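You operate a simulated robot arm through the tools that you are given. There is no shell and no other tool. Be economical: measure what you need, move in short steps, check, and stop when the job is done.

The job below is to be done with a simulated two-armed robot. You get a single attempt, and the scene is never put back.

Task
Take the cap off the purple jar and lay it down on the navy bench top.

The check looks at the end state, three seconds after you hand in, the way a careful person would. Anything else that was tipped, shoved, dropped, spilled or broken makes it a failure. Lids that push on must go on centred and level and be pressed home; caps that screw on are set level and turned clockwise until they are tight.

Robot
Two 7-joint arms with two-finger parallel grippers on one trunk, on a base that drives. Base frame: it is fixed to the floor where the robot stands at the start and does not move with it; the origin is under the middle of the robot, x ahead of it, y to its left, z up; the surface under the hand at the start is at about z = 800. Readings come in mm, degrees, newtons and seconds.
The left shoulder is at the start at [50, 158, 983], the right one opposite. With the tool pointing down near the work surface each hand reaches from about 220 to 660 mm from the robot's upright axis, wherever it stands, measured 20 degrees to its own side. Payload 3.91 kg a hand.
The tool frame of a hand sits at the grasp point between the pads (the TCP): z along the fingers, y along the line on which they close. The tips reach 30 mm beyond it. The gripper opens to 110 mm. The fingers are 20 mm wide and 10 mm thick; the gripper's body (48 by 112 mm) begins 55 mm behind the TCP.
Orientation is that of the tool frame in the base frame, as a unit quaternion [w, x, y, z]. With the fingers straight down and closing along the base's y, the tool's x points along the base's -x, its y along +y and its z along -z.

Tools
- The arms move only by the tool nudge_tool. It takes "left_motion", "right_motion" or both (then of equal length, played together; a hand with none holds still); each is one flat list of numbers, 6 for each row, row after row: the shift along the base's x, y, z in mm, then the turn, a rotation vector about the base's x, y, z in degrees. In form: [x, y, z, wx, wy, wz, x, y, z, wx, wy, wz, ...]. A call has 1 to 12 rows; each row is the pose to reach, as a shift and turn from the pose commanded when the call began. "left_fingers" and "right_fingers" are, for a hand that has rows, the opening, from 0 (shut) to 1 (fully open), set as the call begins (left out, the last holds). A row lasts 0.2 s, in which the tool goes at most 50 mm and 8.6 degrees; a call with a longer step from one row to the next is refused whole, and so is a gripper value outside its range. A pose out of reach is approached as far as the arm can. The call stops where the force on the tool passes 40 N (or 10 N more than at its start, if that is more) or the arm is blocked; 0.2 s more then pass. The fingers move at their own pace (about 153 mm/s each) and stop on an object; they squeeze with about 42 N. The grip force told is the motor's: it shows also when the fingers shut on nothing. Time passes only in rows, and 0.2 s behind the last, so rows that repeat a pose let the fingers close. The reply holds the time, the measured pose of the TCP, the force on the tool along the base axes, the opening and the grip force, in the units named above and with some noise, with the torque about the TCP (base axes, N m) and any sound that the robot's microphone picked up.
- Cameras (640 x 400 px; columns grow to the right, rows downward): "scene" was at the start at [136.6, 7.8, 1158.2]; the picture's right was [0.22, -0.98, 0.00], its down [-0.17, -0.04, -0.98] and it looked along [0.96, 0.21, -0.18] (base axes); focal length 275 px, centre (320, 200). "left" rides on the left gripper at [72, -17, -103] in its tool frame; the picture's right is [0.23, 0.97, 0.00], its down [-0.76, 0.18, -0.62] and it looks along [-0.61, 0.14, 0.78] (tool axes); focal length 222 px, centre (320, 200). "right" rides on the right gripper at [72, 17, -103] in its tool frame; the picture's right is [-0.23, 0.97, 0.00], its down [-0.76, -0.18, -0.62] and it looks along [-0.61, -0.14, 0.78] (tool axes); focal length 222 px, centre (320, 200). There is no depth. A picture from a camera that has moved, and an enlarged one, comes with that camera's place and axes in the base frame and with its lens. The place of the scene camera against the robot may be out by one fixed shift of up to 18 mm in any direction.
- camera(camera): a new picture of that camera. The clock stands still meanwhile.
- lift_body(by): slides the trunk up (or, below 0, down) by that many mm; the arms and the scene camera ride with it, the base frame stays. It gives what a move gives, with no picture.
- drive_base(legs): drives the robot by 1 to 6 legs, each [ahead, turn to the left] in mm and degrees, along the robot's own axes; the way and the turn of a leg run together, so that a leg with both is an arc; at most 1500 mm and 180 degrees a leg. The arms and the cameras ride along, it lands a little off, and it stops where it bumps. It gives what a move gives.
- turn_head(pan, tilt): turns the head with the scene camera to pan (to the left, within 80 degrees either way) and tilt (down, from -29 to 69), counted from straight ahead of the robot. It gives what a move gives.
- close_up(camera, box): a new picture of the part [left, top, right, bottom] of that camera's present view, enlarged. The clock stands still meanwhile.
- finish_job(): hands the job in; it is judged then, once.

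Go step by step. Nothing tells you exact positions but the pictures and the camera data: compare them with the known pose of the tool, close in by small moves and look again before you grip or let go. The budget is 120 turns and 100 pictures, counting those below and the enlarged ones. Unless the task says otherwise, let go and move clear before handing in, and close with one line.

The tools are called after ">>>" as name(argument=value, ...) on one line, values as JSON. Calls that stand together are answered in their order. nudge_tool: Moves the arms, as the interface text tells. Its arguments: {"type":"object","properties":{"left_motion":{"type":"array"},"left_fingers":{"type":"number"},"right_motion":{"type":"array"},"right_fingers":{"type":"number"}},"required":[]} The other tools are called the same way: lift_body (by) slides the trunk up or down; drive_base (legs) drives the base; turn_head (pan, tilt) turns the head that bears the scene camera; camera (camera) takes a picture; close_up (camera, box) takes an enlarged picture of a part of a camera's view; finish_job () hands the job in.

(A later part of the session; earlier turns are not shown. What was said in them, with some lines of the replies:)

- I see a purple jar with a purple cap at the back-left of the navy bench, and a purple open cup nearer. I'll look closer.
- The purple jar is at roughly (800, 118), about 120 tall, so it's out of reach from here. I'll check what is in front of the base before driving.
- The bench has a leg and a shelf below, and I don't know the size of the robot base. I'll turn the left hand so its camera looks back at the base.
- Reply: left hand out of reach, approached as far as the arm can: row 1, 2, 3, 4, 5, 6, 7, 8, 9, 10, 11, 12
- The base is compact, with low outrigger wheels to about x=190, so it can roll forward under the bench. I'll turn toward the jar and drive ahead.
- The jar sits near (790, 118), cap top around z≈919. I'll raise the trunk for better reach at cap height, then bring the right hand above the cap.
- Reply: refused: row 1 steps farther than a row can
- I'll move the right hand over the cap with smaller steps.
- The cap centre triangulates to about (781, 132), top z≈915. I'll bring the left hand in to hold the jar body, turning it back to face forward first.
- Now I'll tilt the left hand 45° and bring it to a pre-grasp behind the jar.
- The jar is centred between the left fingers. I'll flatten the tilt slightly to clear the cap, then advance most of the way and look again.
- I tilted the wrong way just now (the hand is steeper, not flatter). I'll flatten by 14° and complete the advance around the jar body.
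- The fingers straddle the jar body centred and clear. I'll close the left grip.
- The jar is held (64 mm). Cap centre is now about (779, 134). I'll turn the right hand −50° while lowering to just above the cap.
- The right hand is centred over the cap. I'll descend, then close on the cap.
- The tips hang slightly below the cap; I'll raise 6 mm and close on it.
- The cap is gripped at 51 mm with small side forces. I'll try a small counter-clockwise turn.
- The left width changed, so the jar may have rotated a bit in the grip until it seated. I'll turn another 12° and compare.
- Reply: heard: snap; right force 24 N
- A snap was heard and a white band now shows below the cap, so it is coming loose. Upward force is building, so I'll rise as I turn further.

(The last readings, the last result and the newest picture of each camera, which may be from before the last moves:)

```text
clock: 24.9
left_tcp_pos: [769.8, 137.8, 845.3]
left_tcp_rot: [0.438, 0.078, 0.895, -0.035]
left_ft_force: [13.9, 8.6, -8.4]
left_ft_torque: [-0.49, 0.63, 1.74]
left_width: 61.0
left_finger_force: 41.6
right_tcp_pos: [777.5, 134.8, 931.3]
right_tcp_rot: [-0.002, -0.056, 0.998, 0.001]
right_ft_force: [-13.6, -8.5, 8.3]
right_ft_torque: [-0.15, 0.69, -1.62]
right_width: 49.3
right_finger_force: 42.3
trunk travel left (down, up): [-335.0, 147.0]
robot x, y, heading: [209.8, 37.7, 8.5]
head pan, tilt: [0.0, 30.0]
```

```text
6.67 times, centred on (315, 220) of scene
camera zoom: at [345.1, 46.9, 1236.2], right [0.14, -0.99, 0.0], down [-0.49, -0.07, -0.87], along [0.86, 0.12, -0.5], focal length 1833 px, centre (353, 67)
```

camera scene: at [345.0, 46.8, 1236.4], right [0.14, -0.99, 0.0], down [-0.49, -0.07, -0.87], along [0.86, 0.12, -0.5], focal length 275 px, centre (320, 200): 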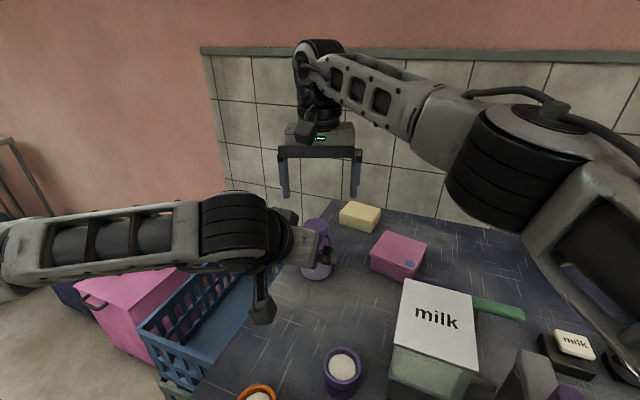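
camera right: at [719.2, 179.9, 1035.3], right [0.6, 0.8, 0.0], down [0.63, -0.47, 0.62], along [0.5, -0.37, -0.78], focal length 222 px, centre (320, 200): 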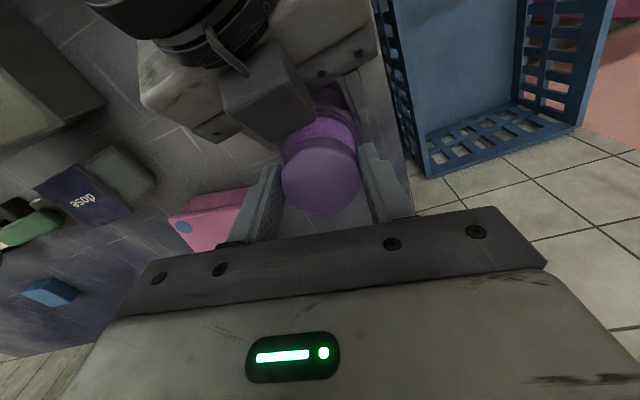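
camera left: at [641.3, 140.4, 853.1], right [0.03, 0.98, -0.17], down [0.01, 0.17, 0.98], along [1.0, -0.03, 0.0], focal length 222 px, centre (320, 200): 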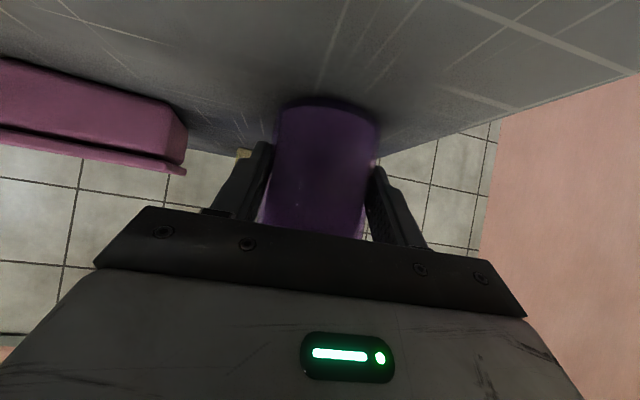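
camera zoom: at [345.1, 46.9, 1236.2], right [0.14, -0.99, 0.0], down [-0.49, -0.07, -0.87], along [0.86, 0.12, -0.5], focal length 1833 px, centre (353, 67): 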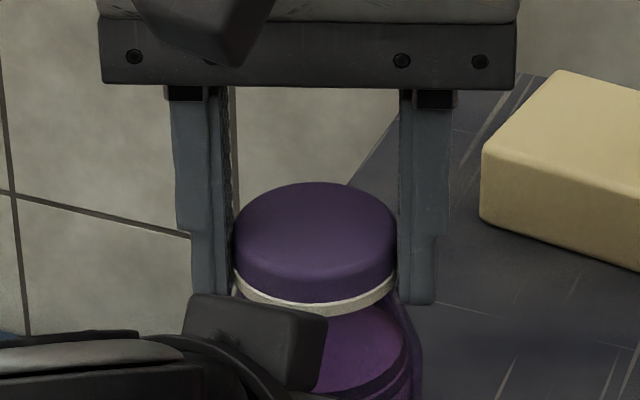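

The seal ring has torn free. I'll turn on another 24° and watch forces.

>>> nudge_tool(right_motion=[0, 0, 0.5, 0, 0, 8, 0, 0, 1, 0, 0, 16, 0, 0, 1.5, 0, 0, 24])

>>> close_up(camera="scene", box=[280, 190, 350, 250])

>>> close_up(camera="left", box=[220, 80, 420, 260])

```text
clock: 25.8
left_tcp_pos: [771.1, 137.9, 845.2]
left_tcp_rot: [0.437, 0.078, 0.895, -0.033]
left_ft_force: [8.7, 19.1, 0.4]
left_ft_torque: [-0.81, 0.51, 0.39]
left_width: 63.6
left_finger_force: 41.7
right_tcp_pos: [780.1, 132.6, 934.0]
right_tcp_rot: [-0.002, -0.262, 0.965, -0.004]
right_ft_force: [-8.5, -18.5, 1.4]
right_ft_torque: [-0.7, 0.25, -0.16]
right_width: 47.4
right_finger_force: 42.5
trunk travel left (down, up): [-335.0, 147.0]
robot x, y, heading: [206.4, 40.0, 8.2]
head pan, tilt: [0.0, 30.0]
```

```text
6.67 times, centred on (315, 220) of scene
camera zoom: at [345.1, 46.8, 1236.3], right [0.14, -0.99, 0.0], down [-0.49, -0.07, -0.87], along [0.86, 0.12, -0.5], focal length 1833 px, centre (353, 67)
```

zoom: 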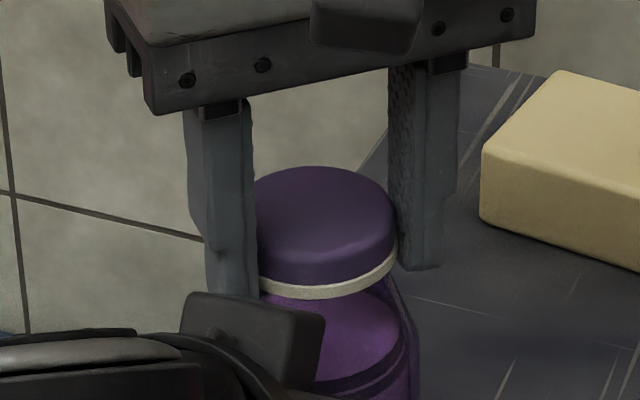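

```text
2.22 times, centred on (320, 170) of left
camera zoom: at [643.3, 142.5, 853.1], right [0.03, 0.98, -0.17], down [0.01, 0.17, 0.99], along [1.0, -0.03, 0.0], focal length 494 px, centre (320, 267)
```

zoom: 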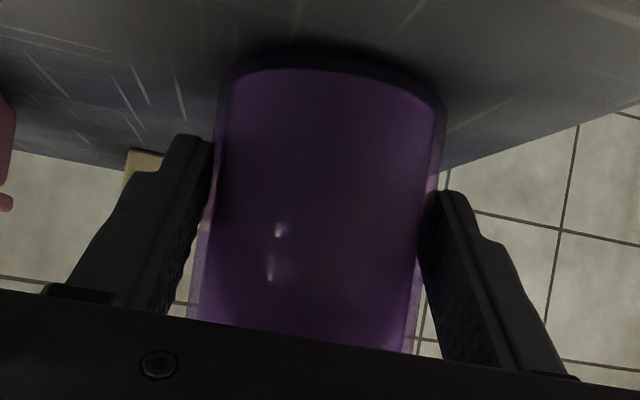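

Cap has risen a bit. I'll test with a small lift, easing the side load.

>>> nudge_tool(right_motion=[-0.5, -1.5, 1, 0, 0, 0, -0.5, -1.5, 2.5, 0, 0, 0, -0.5, -1.5, 4, 0, 0, 0])

>>> close_up(camera="scene", box=[280, 190, 350, 250])

```text
clock: 26.6
left_tcp_pos: [767.5, 134.8, 845.7]
left_tcp_rot: [0.438, 0.081, 0.895, -0.037]
left_ft_force: [-3.4, 11.6, 1.9]
left_ft_torque: [-0.54, -0.26, 0.16]
left_width: 62.4
left_finger_force: 42.2
right_tcp_pos: [778.3, 132.9, 938.3]
right_tcp_rot: [0.001, -0.262, 0.965, 0.0]
right_ft_force: [3.6, -10.7, -1.7]
right_ft_torque: [-0.32, -0.12, -0.06]
right_width: 47.3
right_finger_force: 42.0
trunk travel left (down, up): [-335.0, 147.0]
robot x, y, heading: [210.4, 37.1, 8.0]
head pan, tilt: [0.0, 30.0]
```

```text
6.67 times, centred on (315, 220) of scene
camera zoom: at [345.0, 46.9, 1236.4], right [0.14, -0.99, 0.0], down [-0.49, -0.07, -0.87], along [0.86, 0.12, -0.5], focal length 1833 px, centre (353, 67)
```

zoom: 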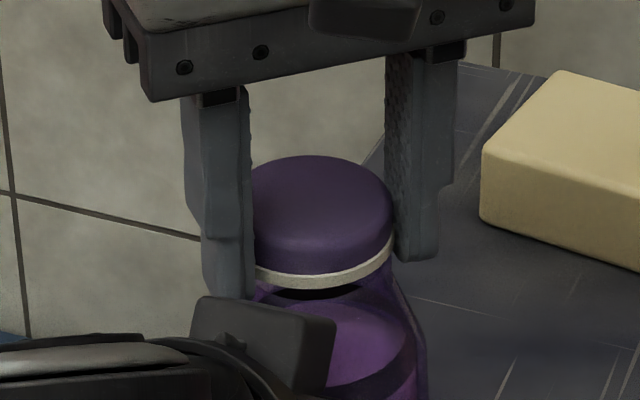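

A gap appears under the cap with almost no axial force. I'll lift further slowly.

>>> nudge_tool(right_motion=[0, -1, 3, 0, 0, 0, 0, -1, 6, 0, 0, 0, 0, -1, 9, 0, 0, 0])

>>> close_up(camera="scene", box=[260, 170, 380, 290])

>>> close_up(camera="left", box=[220, 80, 420, 260])

```text
clock: 27.4
left_tcp_pos: [769.1, 134.1, 845.6]
left_tcp_rot: [0.437, 0.082, 0.895, -0.038]
left_ft_force: [-0.3, -1.2, 0.5]
left_ft_torque: [0.02, 0.02, 0.0]
left_width: 62.2
left_finger_force: 41.7
right_tcp_pos: [778.8, 134.2, 947.4]
right_tcp_rot: [0.0, -0.263, 0.965, 0.001]
right_ft_force: [-0.1, 0.0, -0.1]
right_ft_torque: [-0.03, -0.02, -0.02]
right_width: 47.0
right_finger_force: 42.3
trunk travel left (down, up): [-335.0, 147.0]
robot x, y, heading: [207.2, 38.7, 8.1]
head pan, tilt: [0.0, 30.0]
```

```text
3.33 times, centred on (320, 230) of scene
camera zoom: at [344.9, 46.8, 1236.4], right [0.14, -0.99, 0.0], down [-0.49, -0.07, -0.87], along [0.86, 0.12, -0.5], focal length 916 px, centre (320, 100)
```

zoom: 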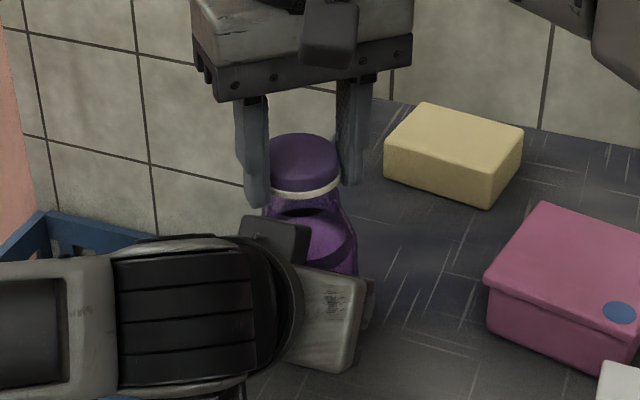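

```text
2.22 times, centred on (320, 170) of left
camera zoom: at [641.3, 139.5, 853.3], right [0.04, 0.98, -0.18], down [0.01, 0.18, 0.98], along [1.0, -0.04, 0.0], focal length 494 px, centre (320, 267)
```

zoom: 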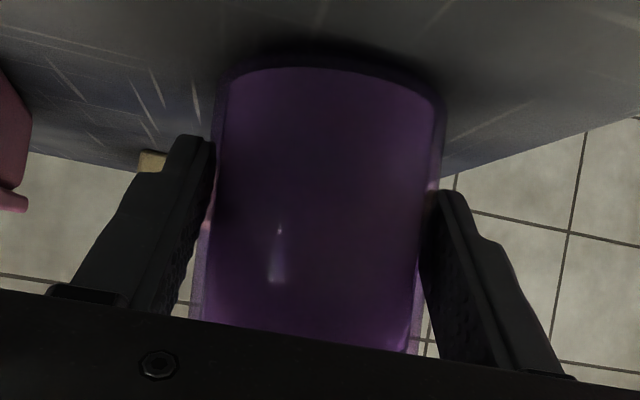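

The cap is free. I'll lift it well clear, then check that the jar is upright.

>>> nudge_tool(right_motion=[0, 0, 20, 0, 0, 0, 0, 0, 45, 0, 0, 0, 0, 0, 75, 0, 0, 0, 0, 0, 100, 0, 0, 0])

>>> camera(camera="right")

>>> camera(camera="scene")

>>> close_up(camera="scene", box=[260, 180, 380, 290])

```text
clock: 28.4
left_tcp_pos: [769.0, 135.1, 846.8]
left_tcp_rot: [0.438, 0.081, 0.895, -0.038]
left_ft_force: [0.1, -0.5, -0.5]
left_ft_torque: [0.05, -0.02, -0.08]
left_width: 62.1
left_finger_force: 41.9
right_tcp_pos: [772.7, 131.0, 1033.7]
right_tcp_rot: [0.0, -0.261, 0.965, 0.0]
right_ft_force: [-0.1, 0.7, -0.5]
right_ft_torque: [0.01, 0.02, -0.01]
right_width: 46.9
right_finger_force: 42.2
right hand out of reach, approached as far as the arm can: row 4
trunk travel left (down, up): [-335.0, 147.0]
robot x, y, heading: [212.0, 40.4, 8.2]
head pan, tilt: [0.0, 30.0]
```

```text
55 pictures are left
camera right: at [701.3, 110.8, 1137.5], right [-0.3, 0.95, 0.0], down [0.75, 0.23, 0.62], along [0.59, 0.19, -0.78], focal length 222 px, centre (320, 200)
```

right: 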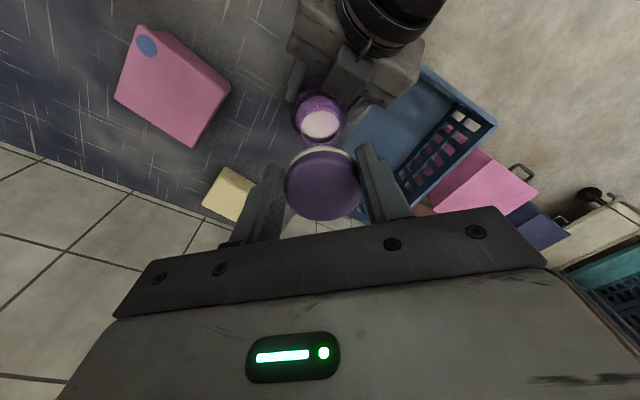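

```text
54 pictures are left
camera scene: at [345.0, 47.2, 1236.3], right [0.14, -0.99, 0.0], down [-0.49, -0.07, -0.87], along [0.86, 0.12, -0.5], focal length 275 px, centre (320, 200)
```

scene: 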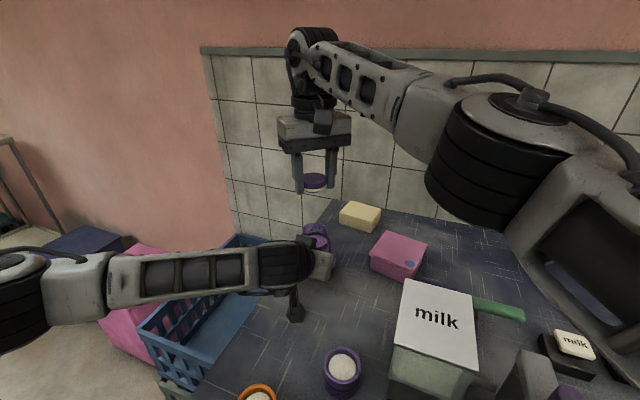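

```text
3.64 times, centred on (320, 235) of scene
camera zoom: at [345.0, 47.2, 1236.3], right [0.14, -0.99, 0.0], down [-0.49, -0.07, -0.87], along [0.86, 0.12, -0.5], focal length 1000 px, centre (320, 73)
```

zoom: 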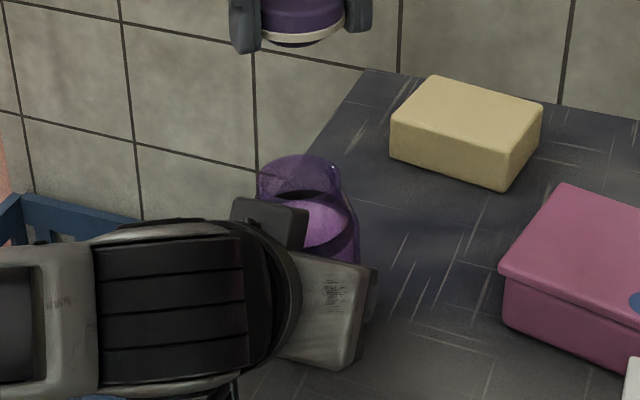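

Cap is off and the jar stands open with no load in the left hand. I'll release the jar.

>>> nudge_tool(left_motion=[0, 0, 0, 0, 0, 0, 0, 0, 0, 0, 0, 0, 0, 0, 0, 0, 0, 0, 0, 0, 0, 0, 0, 0], left_fingers=1.0)

>>> camera(camera="left")

>>> close_up(camera="right", box=[240, 40, 400, 180])

```text
clock: 29.4
left_tcp_pos: [769.0, 134.5, 845.5]
left_tcp_rot: [0.438, 0.081, 0.895, -0.038]
left_ft_force: [-0.3, 0.8, 0.0]
left_ft_torque: [-0.01, 0.0, -0.01]
left_width: 110.2
left_finger_force: 0.1
right_tcp_pos: [772.9, 131.5, 1034.0]
right_tcp_rot: [0.0, -0.262, 0.965, 0.0]
right_ft_force: [-0.1, 0.4, -0.4]
right_ft_torque: [-0.02, 0.02, -0.04]
right_width: 46.7
right_finger_force: 41.6
trunk travel left (down, up): [-335.0, 147.0]
robot x, y, heading: [211.3, 42.0, 8.1]
head pan, tilt: [0.0, 30.0]
```

```text
52 pictures are left
camera left: at [641.6, 140.1, 853.2], right [0.03, 0.98, -0.17], down [0.01, 0.17, 0.98], along [1.0, -0.04, 0.0], focal length 222 px, centre (320, 200)
```

left: 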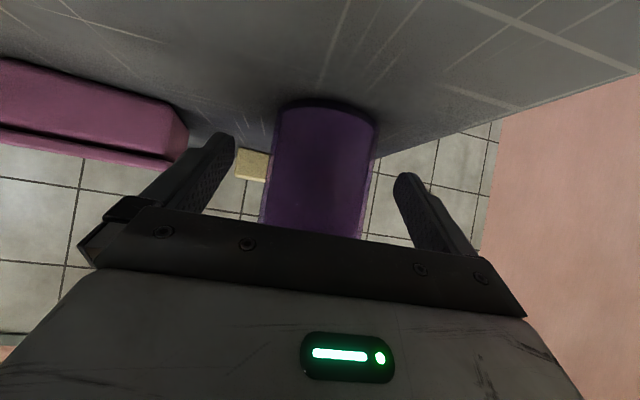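

```text
2.86 times, centred on (320, 110) of right
camera zoom: at [701.5, 110.4, 1137.0], right [-0.3, 0.95, 0.0], down [0.75, 0.23, 0.62], along [0.59, 0.18, -0.78], focal length 635 px, centre (320, 457)
```

zoom: 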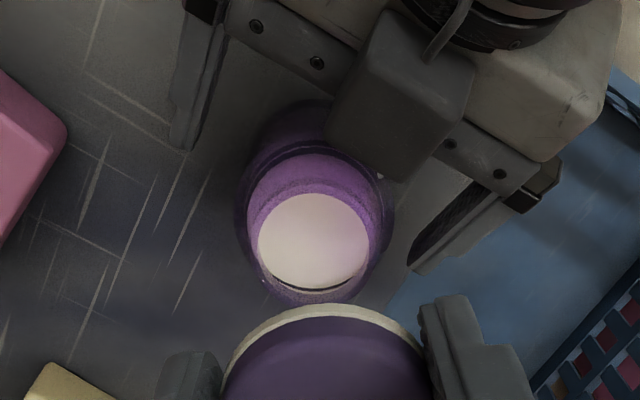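

The jar stands upright. I'll retract the left hand back along its axis and away to the left.

>>> nudge_tool(left_motion=[-23, 4, 18, 0, 0, 0, -47, 8, 36, 0, 0, 0, -70, 12, 54, 0, 0, 0, -93, 16, 73, 0, 0, 0, -115, 25, 100, 0, 0, 0, -140, 45, 130, 0, 0, 0, -165, 65, 160, 0, 0, 0, -185, 90, 180, 0, 0, 0])

>>> camera(camera="scene")

```text
clock: 31.1
left_tcp_pos: [587.5, 224.5, 1026.7]
left_tcp_rot: [0.437, 0.082, 0.895, -0.038]
left_ft_force: [0.4, -0.3, 0.3]
left_ft_torque: [-0.03, 0.0, -0.02]
left_width: 109.8
left_finger_force: 0.1
left hand out of reach, approached as far as the arm can: row 8
right_tcp_pos: [772.2, 131.1, 1033.7]
right_tcp_rot: [0.0, -0.262, 0.965, 0.0]
right_ft_force: [-0.2, 0.0, 0.7]
right_ft_torque: [0.01, -0.01, -0.01]
right_width: 47.0
right_finger_force: 42.5
trunk travel left (down, up): [-335.0, 147.0]
robot x, y, heading: [211.3, 38.6, 8.4]
head pan, tilt: [0.0, 30.0]
```

```text
50 pictures are left
camera scene: at [344.9, 46.9, 1236.3], right [0.14, -0.99, 0.0], down [-0.49, -0.07, -0.87], along [0.86, 0.12, -0.5], focal length 275 px, centre (320, 200)
```

scene: 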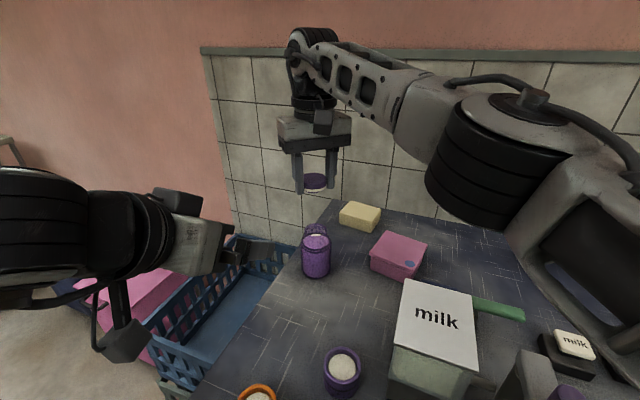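

The jar is upright and clear. I'll carry the cap to a free spot near (700, 60), between the jar and the milk box.

>>> nudge_tool(right_motion=[-18, -18, 0, 0, 0, -5.5, -36, -36, -10, 0, 0, -11, -54, -54, -25, 0, 0, -16.5, -72, -71, -40, 0, 0, -22, -72, -71, -40, 0, 0, -22])

>>> camera(camera="right")

>>> camera(camera="scene")

```text
clock: 32.4
left_tcp_pos: [588.4, 223.5, 1026.7]
left_tcp_rot: [0.437, 0.081, 0.895, -0.037]
left_ft_force: [0.4, -0.8, 0.0]
left_ft_torque: [-0.04, 0.0, -0.03]
left_width: 110.0
left_finger_force: 0.1
right_tcp_pos: [699.4, 58.3, 991.7]
right_tcp_rot: [0.0, -0.072, 0.997, 0.0]
right_ft_force: [-0.7, -0.2, -0.7]
right_ft_torque: [-0.01, -0.01, 0.0]
right_width: 46.9
right_finger_force: 42.1
trunk travel left (down, up): [-335.0, 147.0]
robot x, y, heading: [211.0, 41.7, 8.2]
head pan, tilt: [0.0, 30.0]
```

```text
49 pictures are left
camera right: at [625.3, 66.7, 1096.8], right [0.08, 1.0, 0.0], down [0.78, -0.07, 0.62], along [0.62, -0.05, -0.78], focal length 222 px, centre (320, 200)
```

right: 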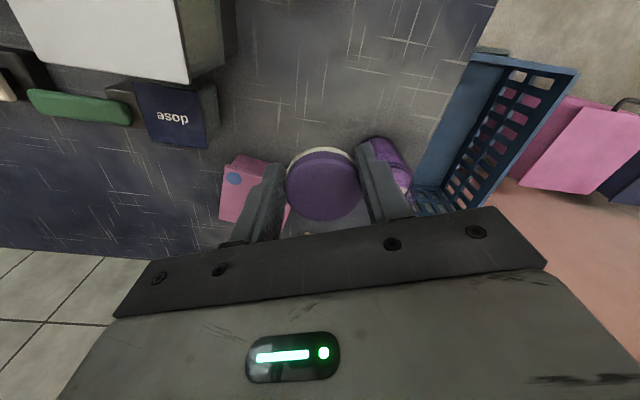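

```text
48 pictures are left
camera scene: at [345.0, 46.8, 1236.3], right [0.14, -0.99, 0.0], down [-0.49, -0.07, -0.87], along [0.86, 0.12, -0.5], focal length 275 px, centre (320, 200)
```

scene: 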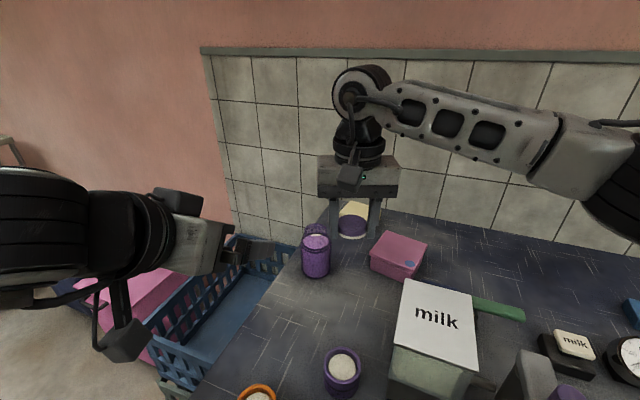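

There's clear space below. I'll descend to about 30 mm above the bench.

>>> nudge_tool(right_motion=[0, 0, -33, 0, 0, 0, 0, 0, -66, 0, 0, 0, 0, 0, -99, 0, 0, 0, 0, 0, -130, 0, 0, 0, 0, 0, -130, 0, 0, 0])

>>> camera(camera="scene")

>>> camera(camera="right")

```text
clock: 33.5
left_tcp_pos: [588.0, 224.3, 1026.6]
left_tcp_rot: [0.437, 0.081, 0.895, -0.037]
left_ft_force: [-0.5, 0.6, 0.1]
left_ft_torque: [0.01, 0.0, -0.02]
left_width: 110.0
left_finger_force: 0.0
right_tcp_pos: [699.9, 57.7, 862.7]
right_tcp_rot: [0.0, -0.074, 0.997, 0.0]
right_ft_force: [1.1, -0.4, -0.1]
right_ft_torque: [0.02, 0.0, 0.0]
right_width: 46.8
right_finger_force: 42.1
trunk travel left (down, up): [-335.0, 147.0]
robot x, y, heading: [209.6, 41.9, 8.0]
head pan, tilt: [0.0, 30.0]
```

```text
47 pictures are left
camera scene: at [345.0, 46.8, 1236.4], right [0.14, -0.99, 0.0], down [-0.49, -0.07, -0.87], along [0.86, 0.12, -0.5], focal length 275 px, centre (320, 200)
```

scene: 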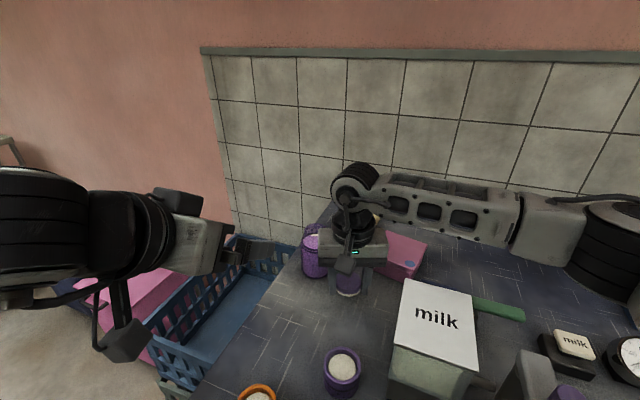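

```text
46 pictures are left
camera right: at [625.6, 66.1, 967.0], right [0.08, 1.0, 0.0], down [0.78, -0.06, 0.62], along [0.62, -0.05, -0.78], focal length 222 px, centre (320, 200)
```

right: 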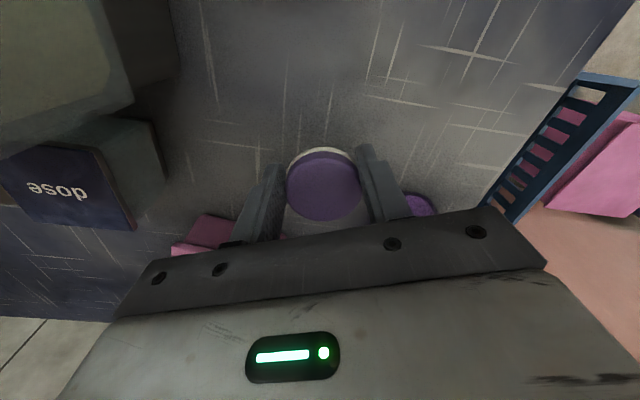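

>>> nudge_tool(right_motion=[0, 0, -12, 0, 0, 0, 0, 0, -20, 0, 0, 0, 0, 0, -24, 0, 0, 0])

>>> close_up(camera="scene", box=[290, 220, 430, 320])

>>> close_up(camera="scene", box=[440, 160, 640, 400])

```text
clock: 34.4
left_tcp_pos: [588.3, 224.5, 1025.8]
left_tcp_rot: [0.436, 0.081, 0.895, -0.037]
left_ft_force: [0.3, 0.2, 0.6]
left_ft_torque: [-0.02, 0.0, -0.01]
left_width: 110.0
left_finger_force: 0.0
right_tcp_pos: [700.2, 58.3, 840.3]
right_tcp_rot: [0.0, -0.073, 0.997, 0.0]
right_ft_force: [-0.1, 0.0, -0.4]
right_ft_torque: [-0.05, -0.03, -0.03]
right_width: 47.0
right_finger_force: 42.2
trunk travel left (down, up): [-335.0, 147.0]
robot x, y, heading: [209.8, 41.2, 8.0]
head pan, tilt: [0.0, 30.0]
```

```text
4.00 times, centred on (360, 270) of scene
camera zoom: at [345.0, 46.8, 1236.4], right [0.14, -0.99, 0.0], down [-0.49, -0.07, -0.87], along [0.86, 0.12, -0.5], focal length 1100 px, centre (160, -80)
```

zoom: 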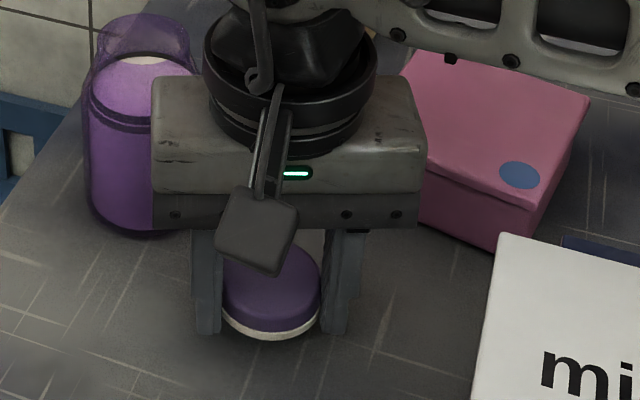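

```text
1.67 times, centred on (540, 280) of scene
camera zoom: at [345.0, 46.8, 1236.4], right [0.14, -0.99, 0.0], down [-0.49, -0.07, -0.87], along [0.86, 0.12, -0.5], focal length 458 px, centre (-47, 67)
```

zoom: 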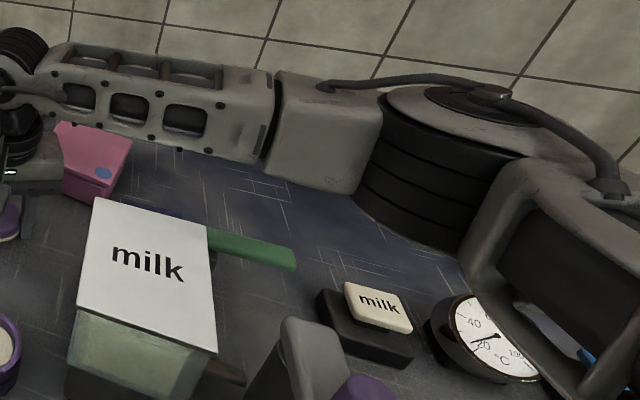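

No contact yet; cap is nearly on the bench. Continuing in 2 mm steps.

>>> nudge_tool(right_motion=[0, 0, -2, 0, 0, 0, 0, 0, -4, 0, 0, 0, 0, 0, -4, 0, 0, 0])

>>> close_up(camera="scene", box=[320, 260, 390, 320])

```text
clock: 35.1
left_tcp_pos: [588.1, 224.2, 1026.8]
left_tcp_rot: [0.437, 0.081, 0.895, -0.038]
left_ft_force: [-0.1, -0.1, -0.9]
left_ft_torque: [0.0, -0.04, -0.01]
left_width: 109.9
left_finger_force: 0.1
right_tcp_pos: [699.5, 58.4, 836.3]
right_tcp_rot: [0.0, -0.073, 0.997, 0.0]
right_ft_force: [-0.5, -0.2, -1.0]
right_ft_torque: [0.02, -0.02, 0.0]
right_width: 47.0
right_finger_force: 41.8
trunk travel left (down, up): [-335.0, 147.0]
robot x, y, heading: [209.8, 40.8, 8.5]
head pan, tilt: [0.0, 30.0]
```

```text
6.67 times, centred on (355, 290) of scene
camera zoom: at [345.0, 46.9, 1236.3], right [0.14, -0.99, 0.0], down [-0.49, -0.07, -0.87], along [0.86, 0.12, -0.5], focal length 1833 px, centre (87, -400)
```

zoom: 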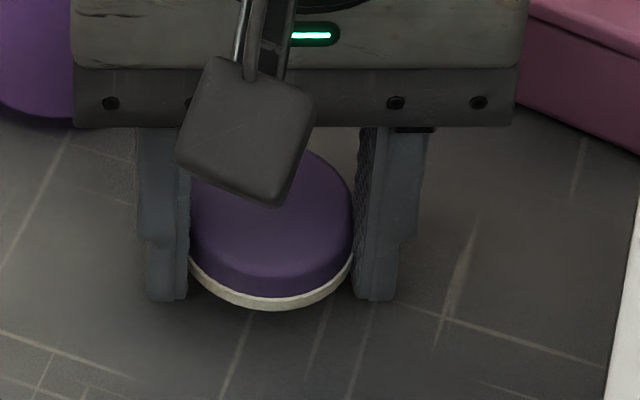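

>>> nudge_tool(right_motion=[0, 0, -2, 0, 0, 0, 0, 0, -3.5, 0, 0, 0, 0, 0, -5, 0, 0, 0, 0, 0, -5, 0, 0, 0])

>>> close_up(camera="scene", box=[320, 260, 390, 320])

```text
clock: 36.1
left_tcp_pos: [588.4, 223.1, 1027.3]
left_tcp_rot: [0.437, 0.081, 0.895, -0.037]
left_ft_force: [0.1, 0.0, 0.1]
left_ft_torque: [-0.04, 0.01, -0.03]
left_width: 109.8
left_finger_force: 0.0
right_tcp_pos: [699.8, 58.5, 830.8]
right_tcp_rot: [0.001, -0.073, 0.997, 0.0]
right_ft_force: [-0.8, -1.9, 9.1]
right_ft_torque: [-0.08, -0.08, -0.05]
right_width: 46.9
right_finger_force: 41.2
trunk travel left (down, up): [-335.0, 147.0]
robot x, y, heading: [208.1, 42.1, 8.2]
head pan, tilt: [0.0, 30.0]
```

```text
6.67 times, centred on (355, 290) of scene
camera zoom: at [344.2, 46.7, 1236.6], right [0.14, -0.99, 0.0], down [-0.49, -0.07, -0.87], along [0.86, 0.12, -0.5], focal length 1833 px, centre (87, -400)
```

zoom: 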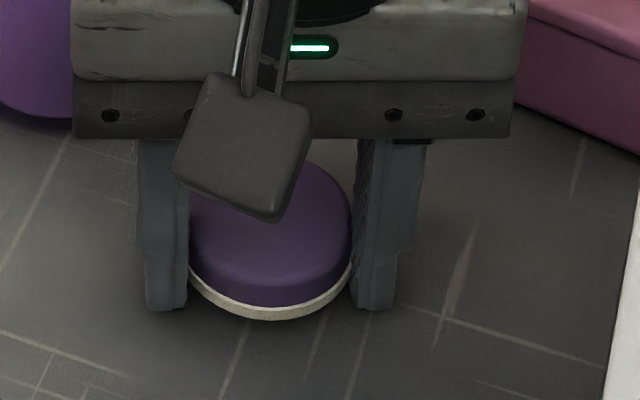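

Contact with the bench. I'll open the fingers to let the cap down.

>>> nudge_tool(right_motion=[0, 0, 1, 0, 0, 0, 0, 0, 1, 0, 0, 0, 0, 0, 1, 0, 0, 0], right_fingers=0.75)

>>> nudge_tool(right_motion=[0, 0, 15, 0, 0, 0, 0, 0, 35, 0, 0, 0, 0, 0, 65, 0, 0, 0, 0, 0, 95, 0, 0, 0, 0, 0, 130, 0, 0, 0])

>>> camera(camera="scene")

>>> camera(camera="right")

```text
clock: 37.0
left_tcp_pos: [588.6, 224.0, 1027.1]
left_tcp_rot: [0.437, 0.081, 0.895, -0.037]
left_ft_force: [0.5, -0.6, 0.1]
left_ft_torque: [0.03, 0.01, 0.01]
left_width: 110.0
left_finger_force: 0.2
right_tcp_pos: [699.5, 59.5, 830.7]
right_tcp_rot: [0.0, -0.074, 0.997, 0.0]
right_ft_force: [0.2, 0.7, 0.9]
right_ft_torque: [-0.02, -0.03, -0.01]
right_width: 82.5
right_finger_force: 0.1
trunk travel left (down, up): [-335.0, 147.0]
robot x, y, heading: [209.5, 42.0, 8.3]
head pan, tilt: [0.0, 30.0]
```

```text
clock: 38.1
left_tcp_pos: [588.8, 223.2, 1025.0]
left_tcp_rot: [0.437, 0.082, 0.895, -0.038]
left_ft_force: [-1.5, -0.3, 0.6]
left_ft_torque: [0.02, 0.01, -0.02]
left_width: 109.9
left_finger_force: 0.0
right_tcp_pos: [698.7, 59.3, 961.5]
right_tcp_rot: [0.0, -0.073, 0.997, 0.0]
right_ft_force: [0.0, -0.4, 0.2]
right_ft_torque: [0.05, -0.02, -0.02]
right_width: 82.7
right_finger_force: 0.1
trunk travel left (down, up): [-335.0, 147.0]
robot x, y, heading: [211.5, 37.8, 8.2]
head pan, tilt: [0.0, 30.0]
```

```text
41 pictures are left
camera scene: at [344.8, 46.9, 1236.3], right [0.14, -0.99, 0.0], down [-0.49, -0.07, -0.87], along [0.86, 0.12, -0.5], focal length 275 px, centre (320, 200)
```

scene: 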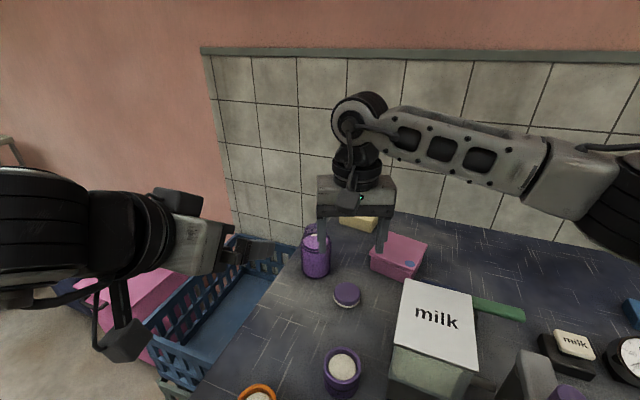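

```text
40 pictures are left
camera right: at [625.2, 67.1, 1065.6], right [0.08, 1.0, 0.0], down [0.78, -0.06, 0.62], along [0.62, -0.05, -0.78], focal length 222 px, centre (320, 200)
```

right: 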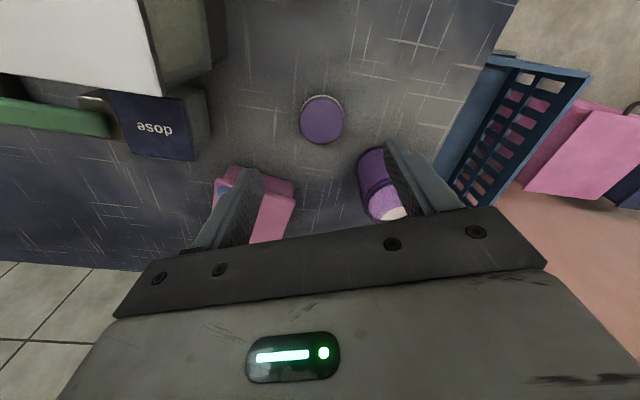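

The cap lies flat on the bench and both hands are clear. One last close check.

>>> close_up(camera="scene", box=[280, 210, 420, 320])

```text
3.64 times, centred on (350, 265) of scene
camera zoom: at [344.8, 46.9, 1236.3], right [0.14, -0.99, 0.0], down [-0.49, -0.07, -0.87], along [0.86, 0.12, -0.5], focal length 1000 px, centre (211, -36)
```

zoom: 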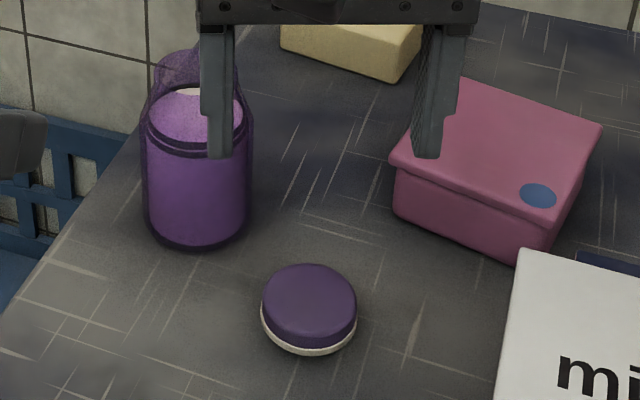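

The cap rests flat on the navy bench, the jar stands upright and open, and nothing else appears disturbed, so I'm handing in.

>>> finish_job()

```text
The job is handed in.
```

The purple jar's cap is off and lying flat on the navy bench top. The jar stands upright and open, both hands are clear, and I saw nothing else moved; the jar did turn somewhat in the grip while I unscrewed it.
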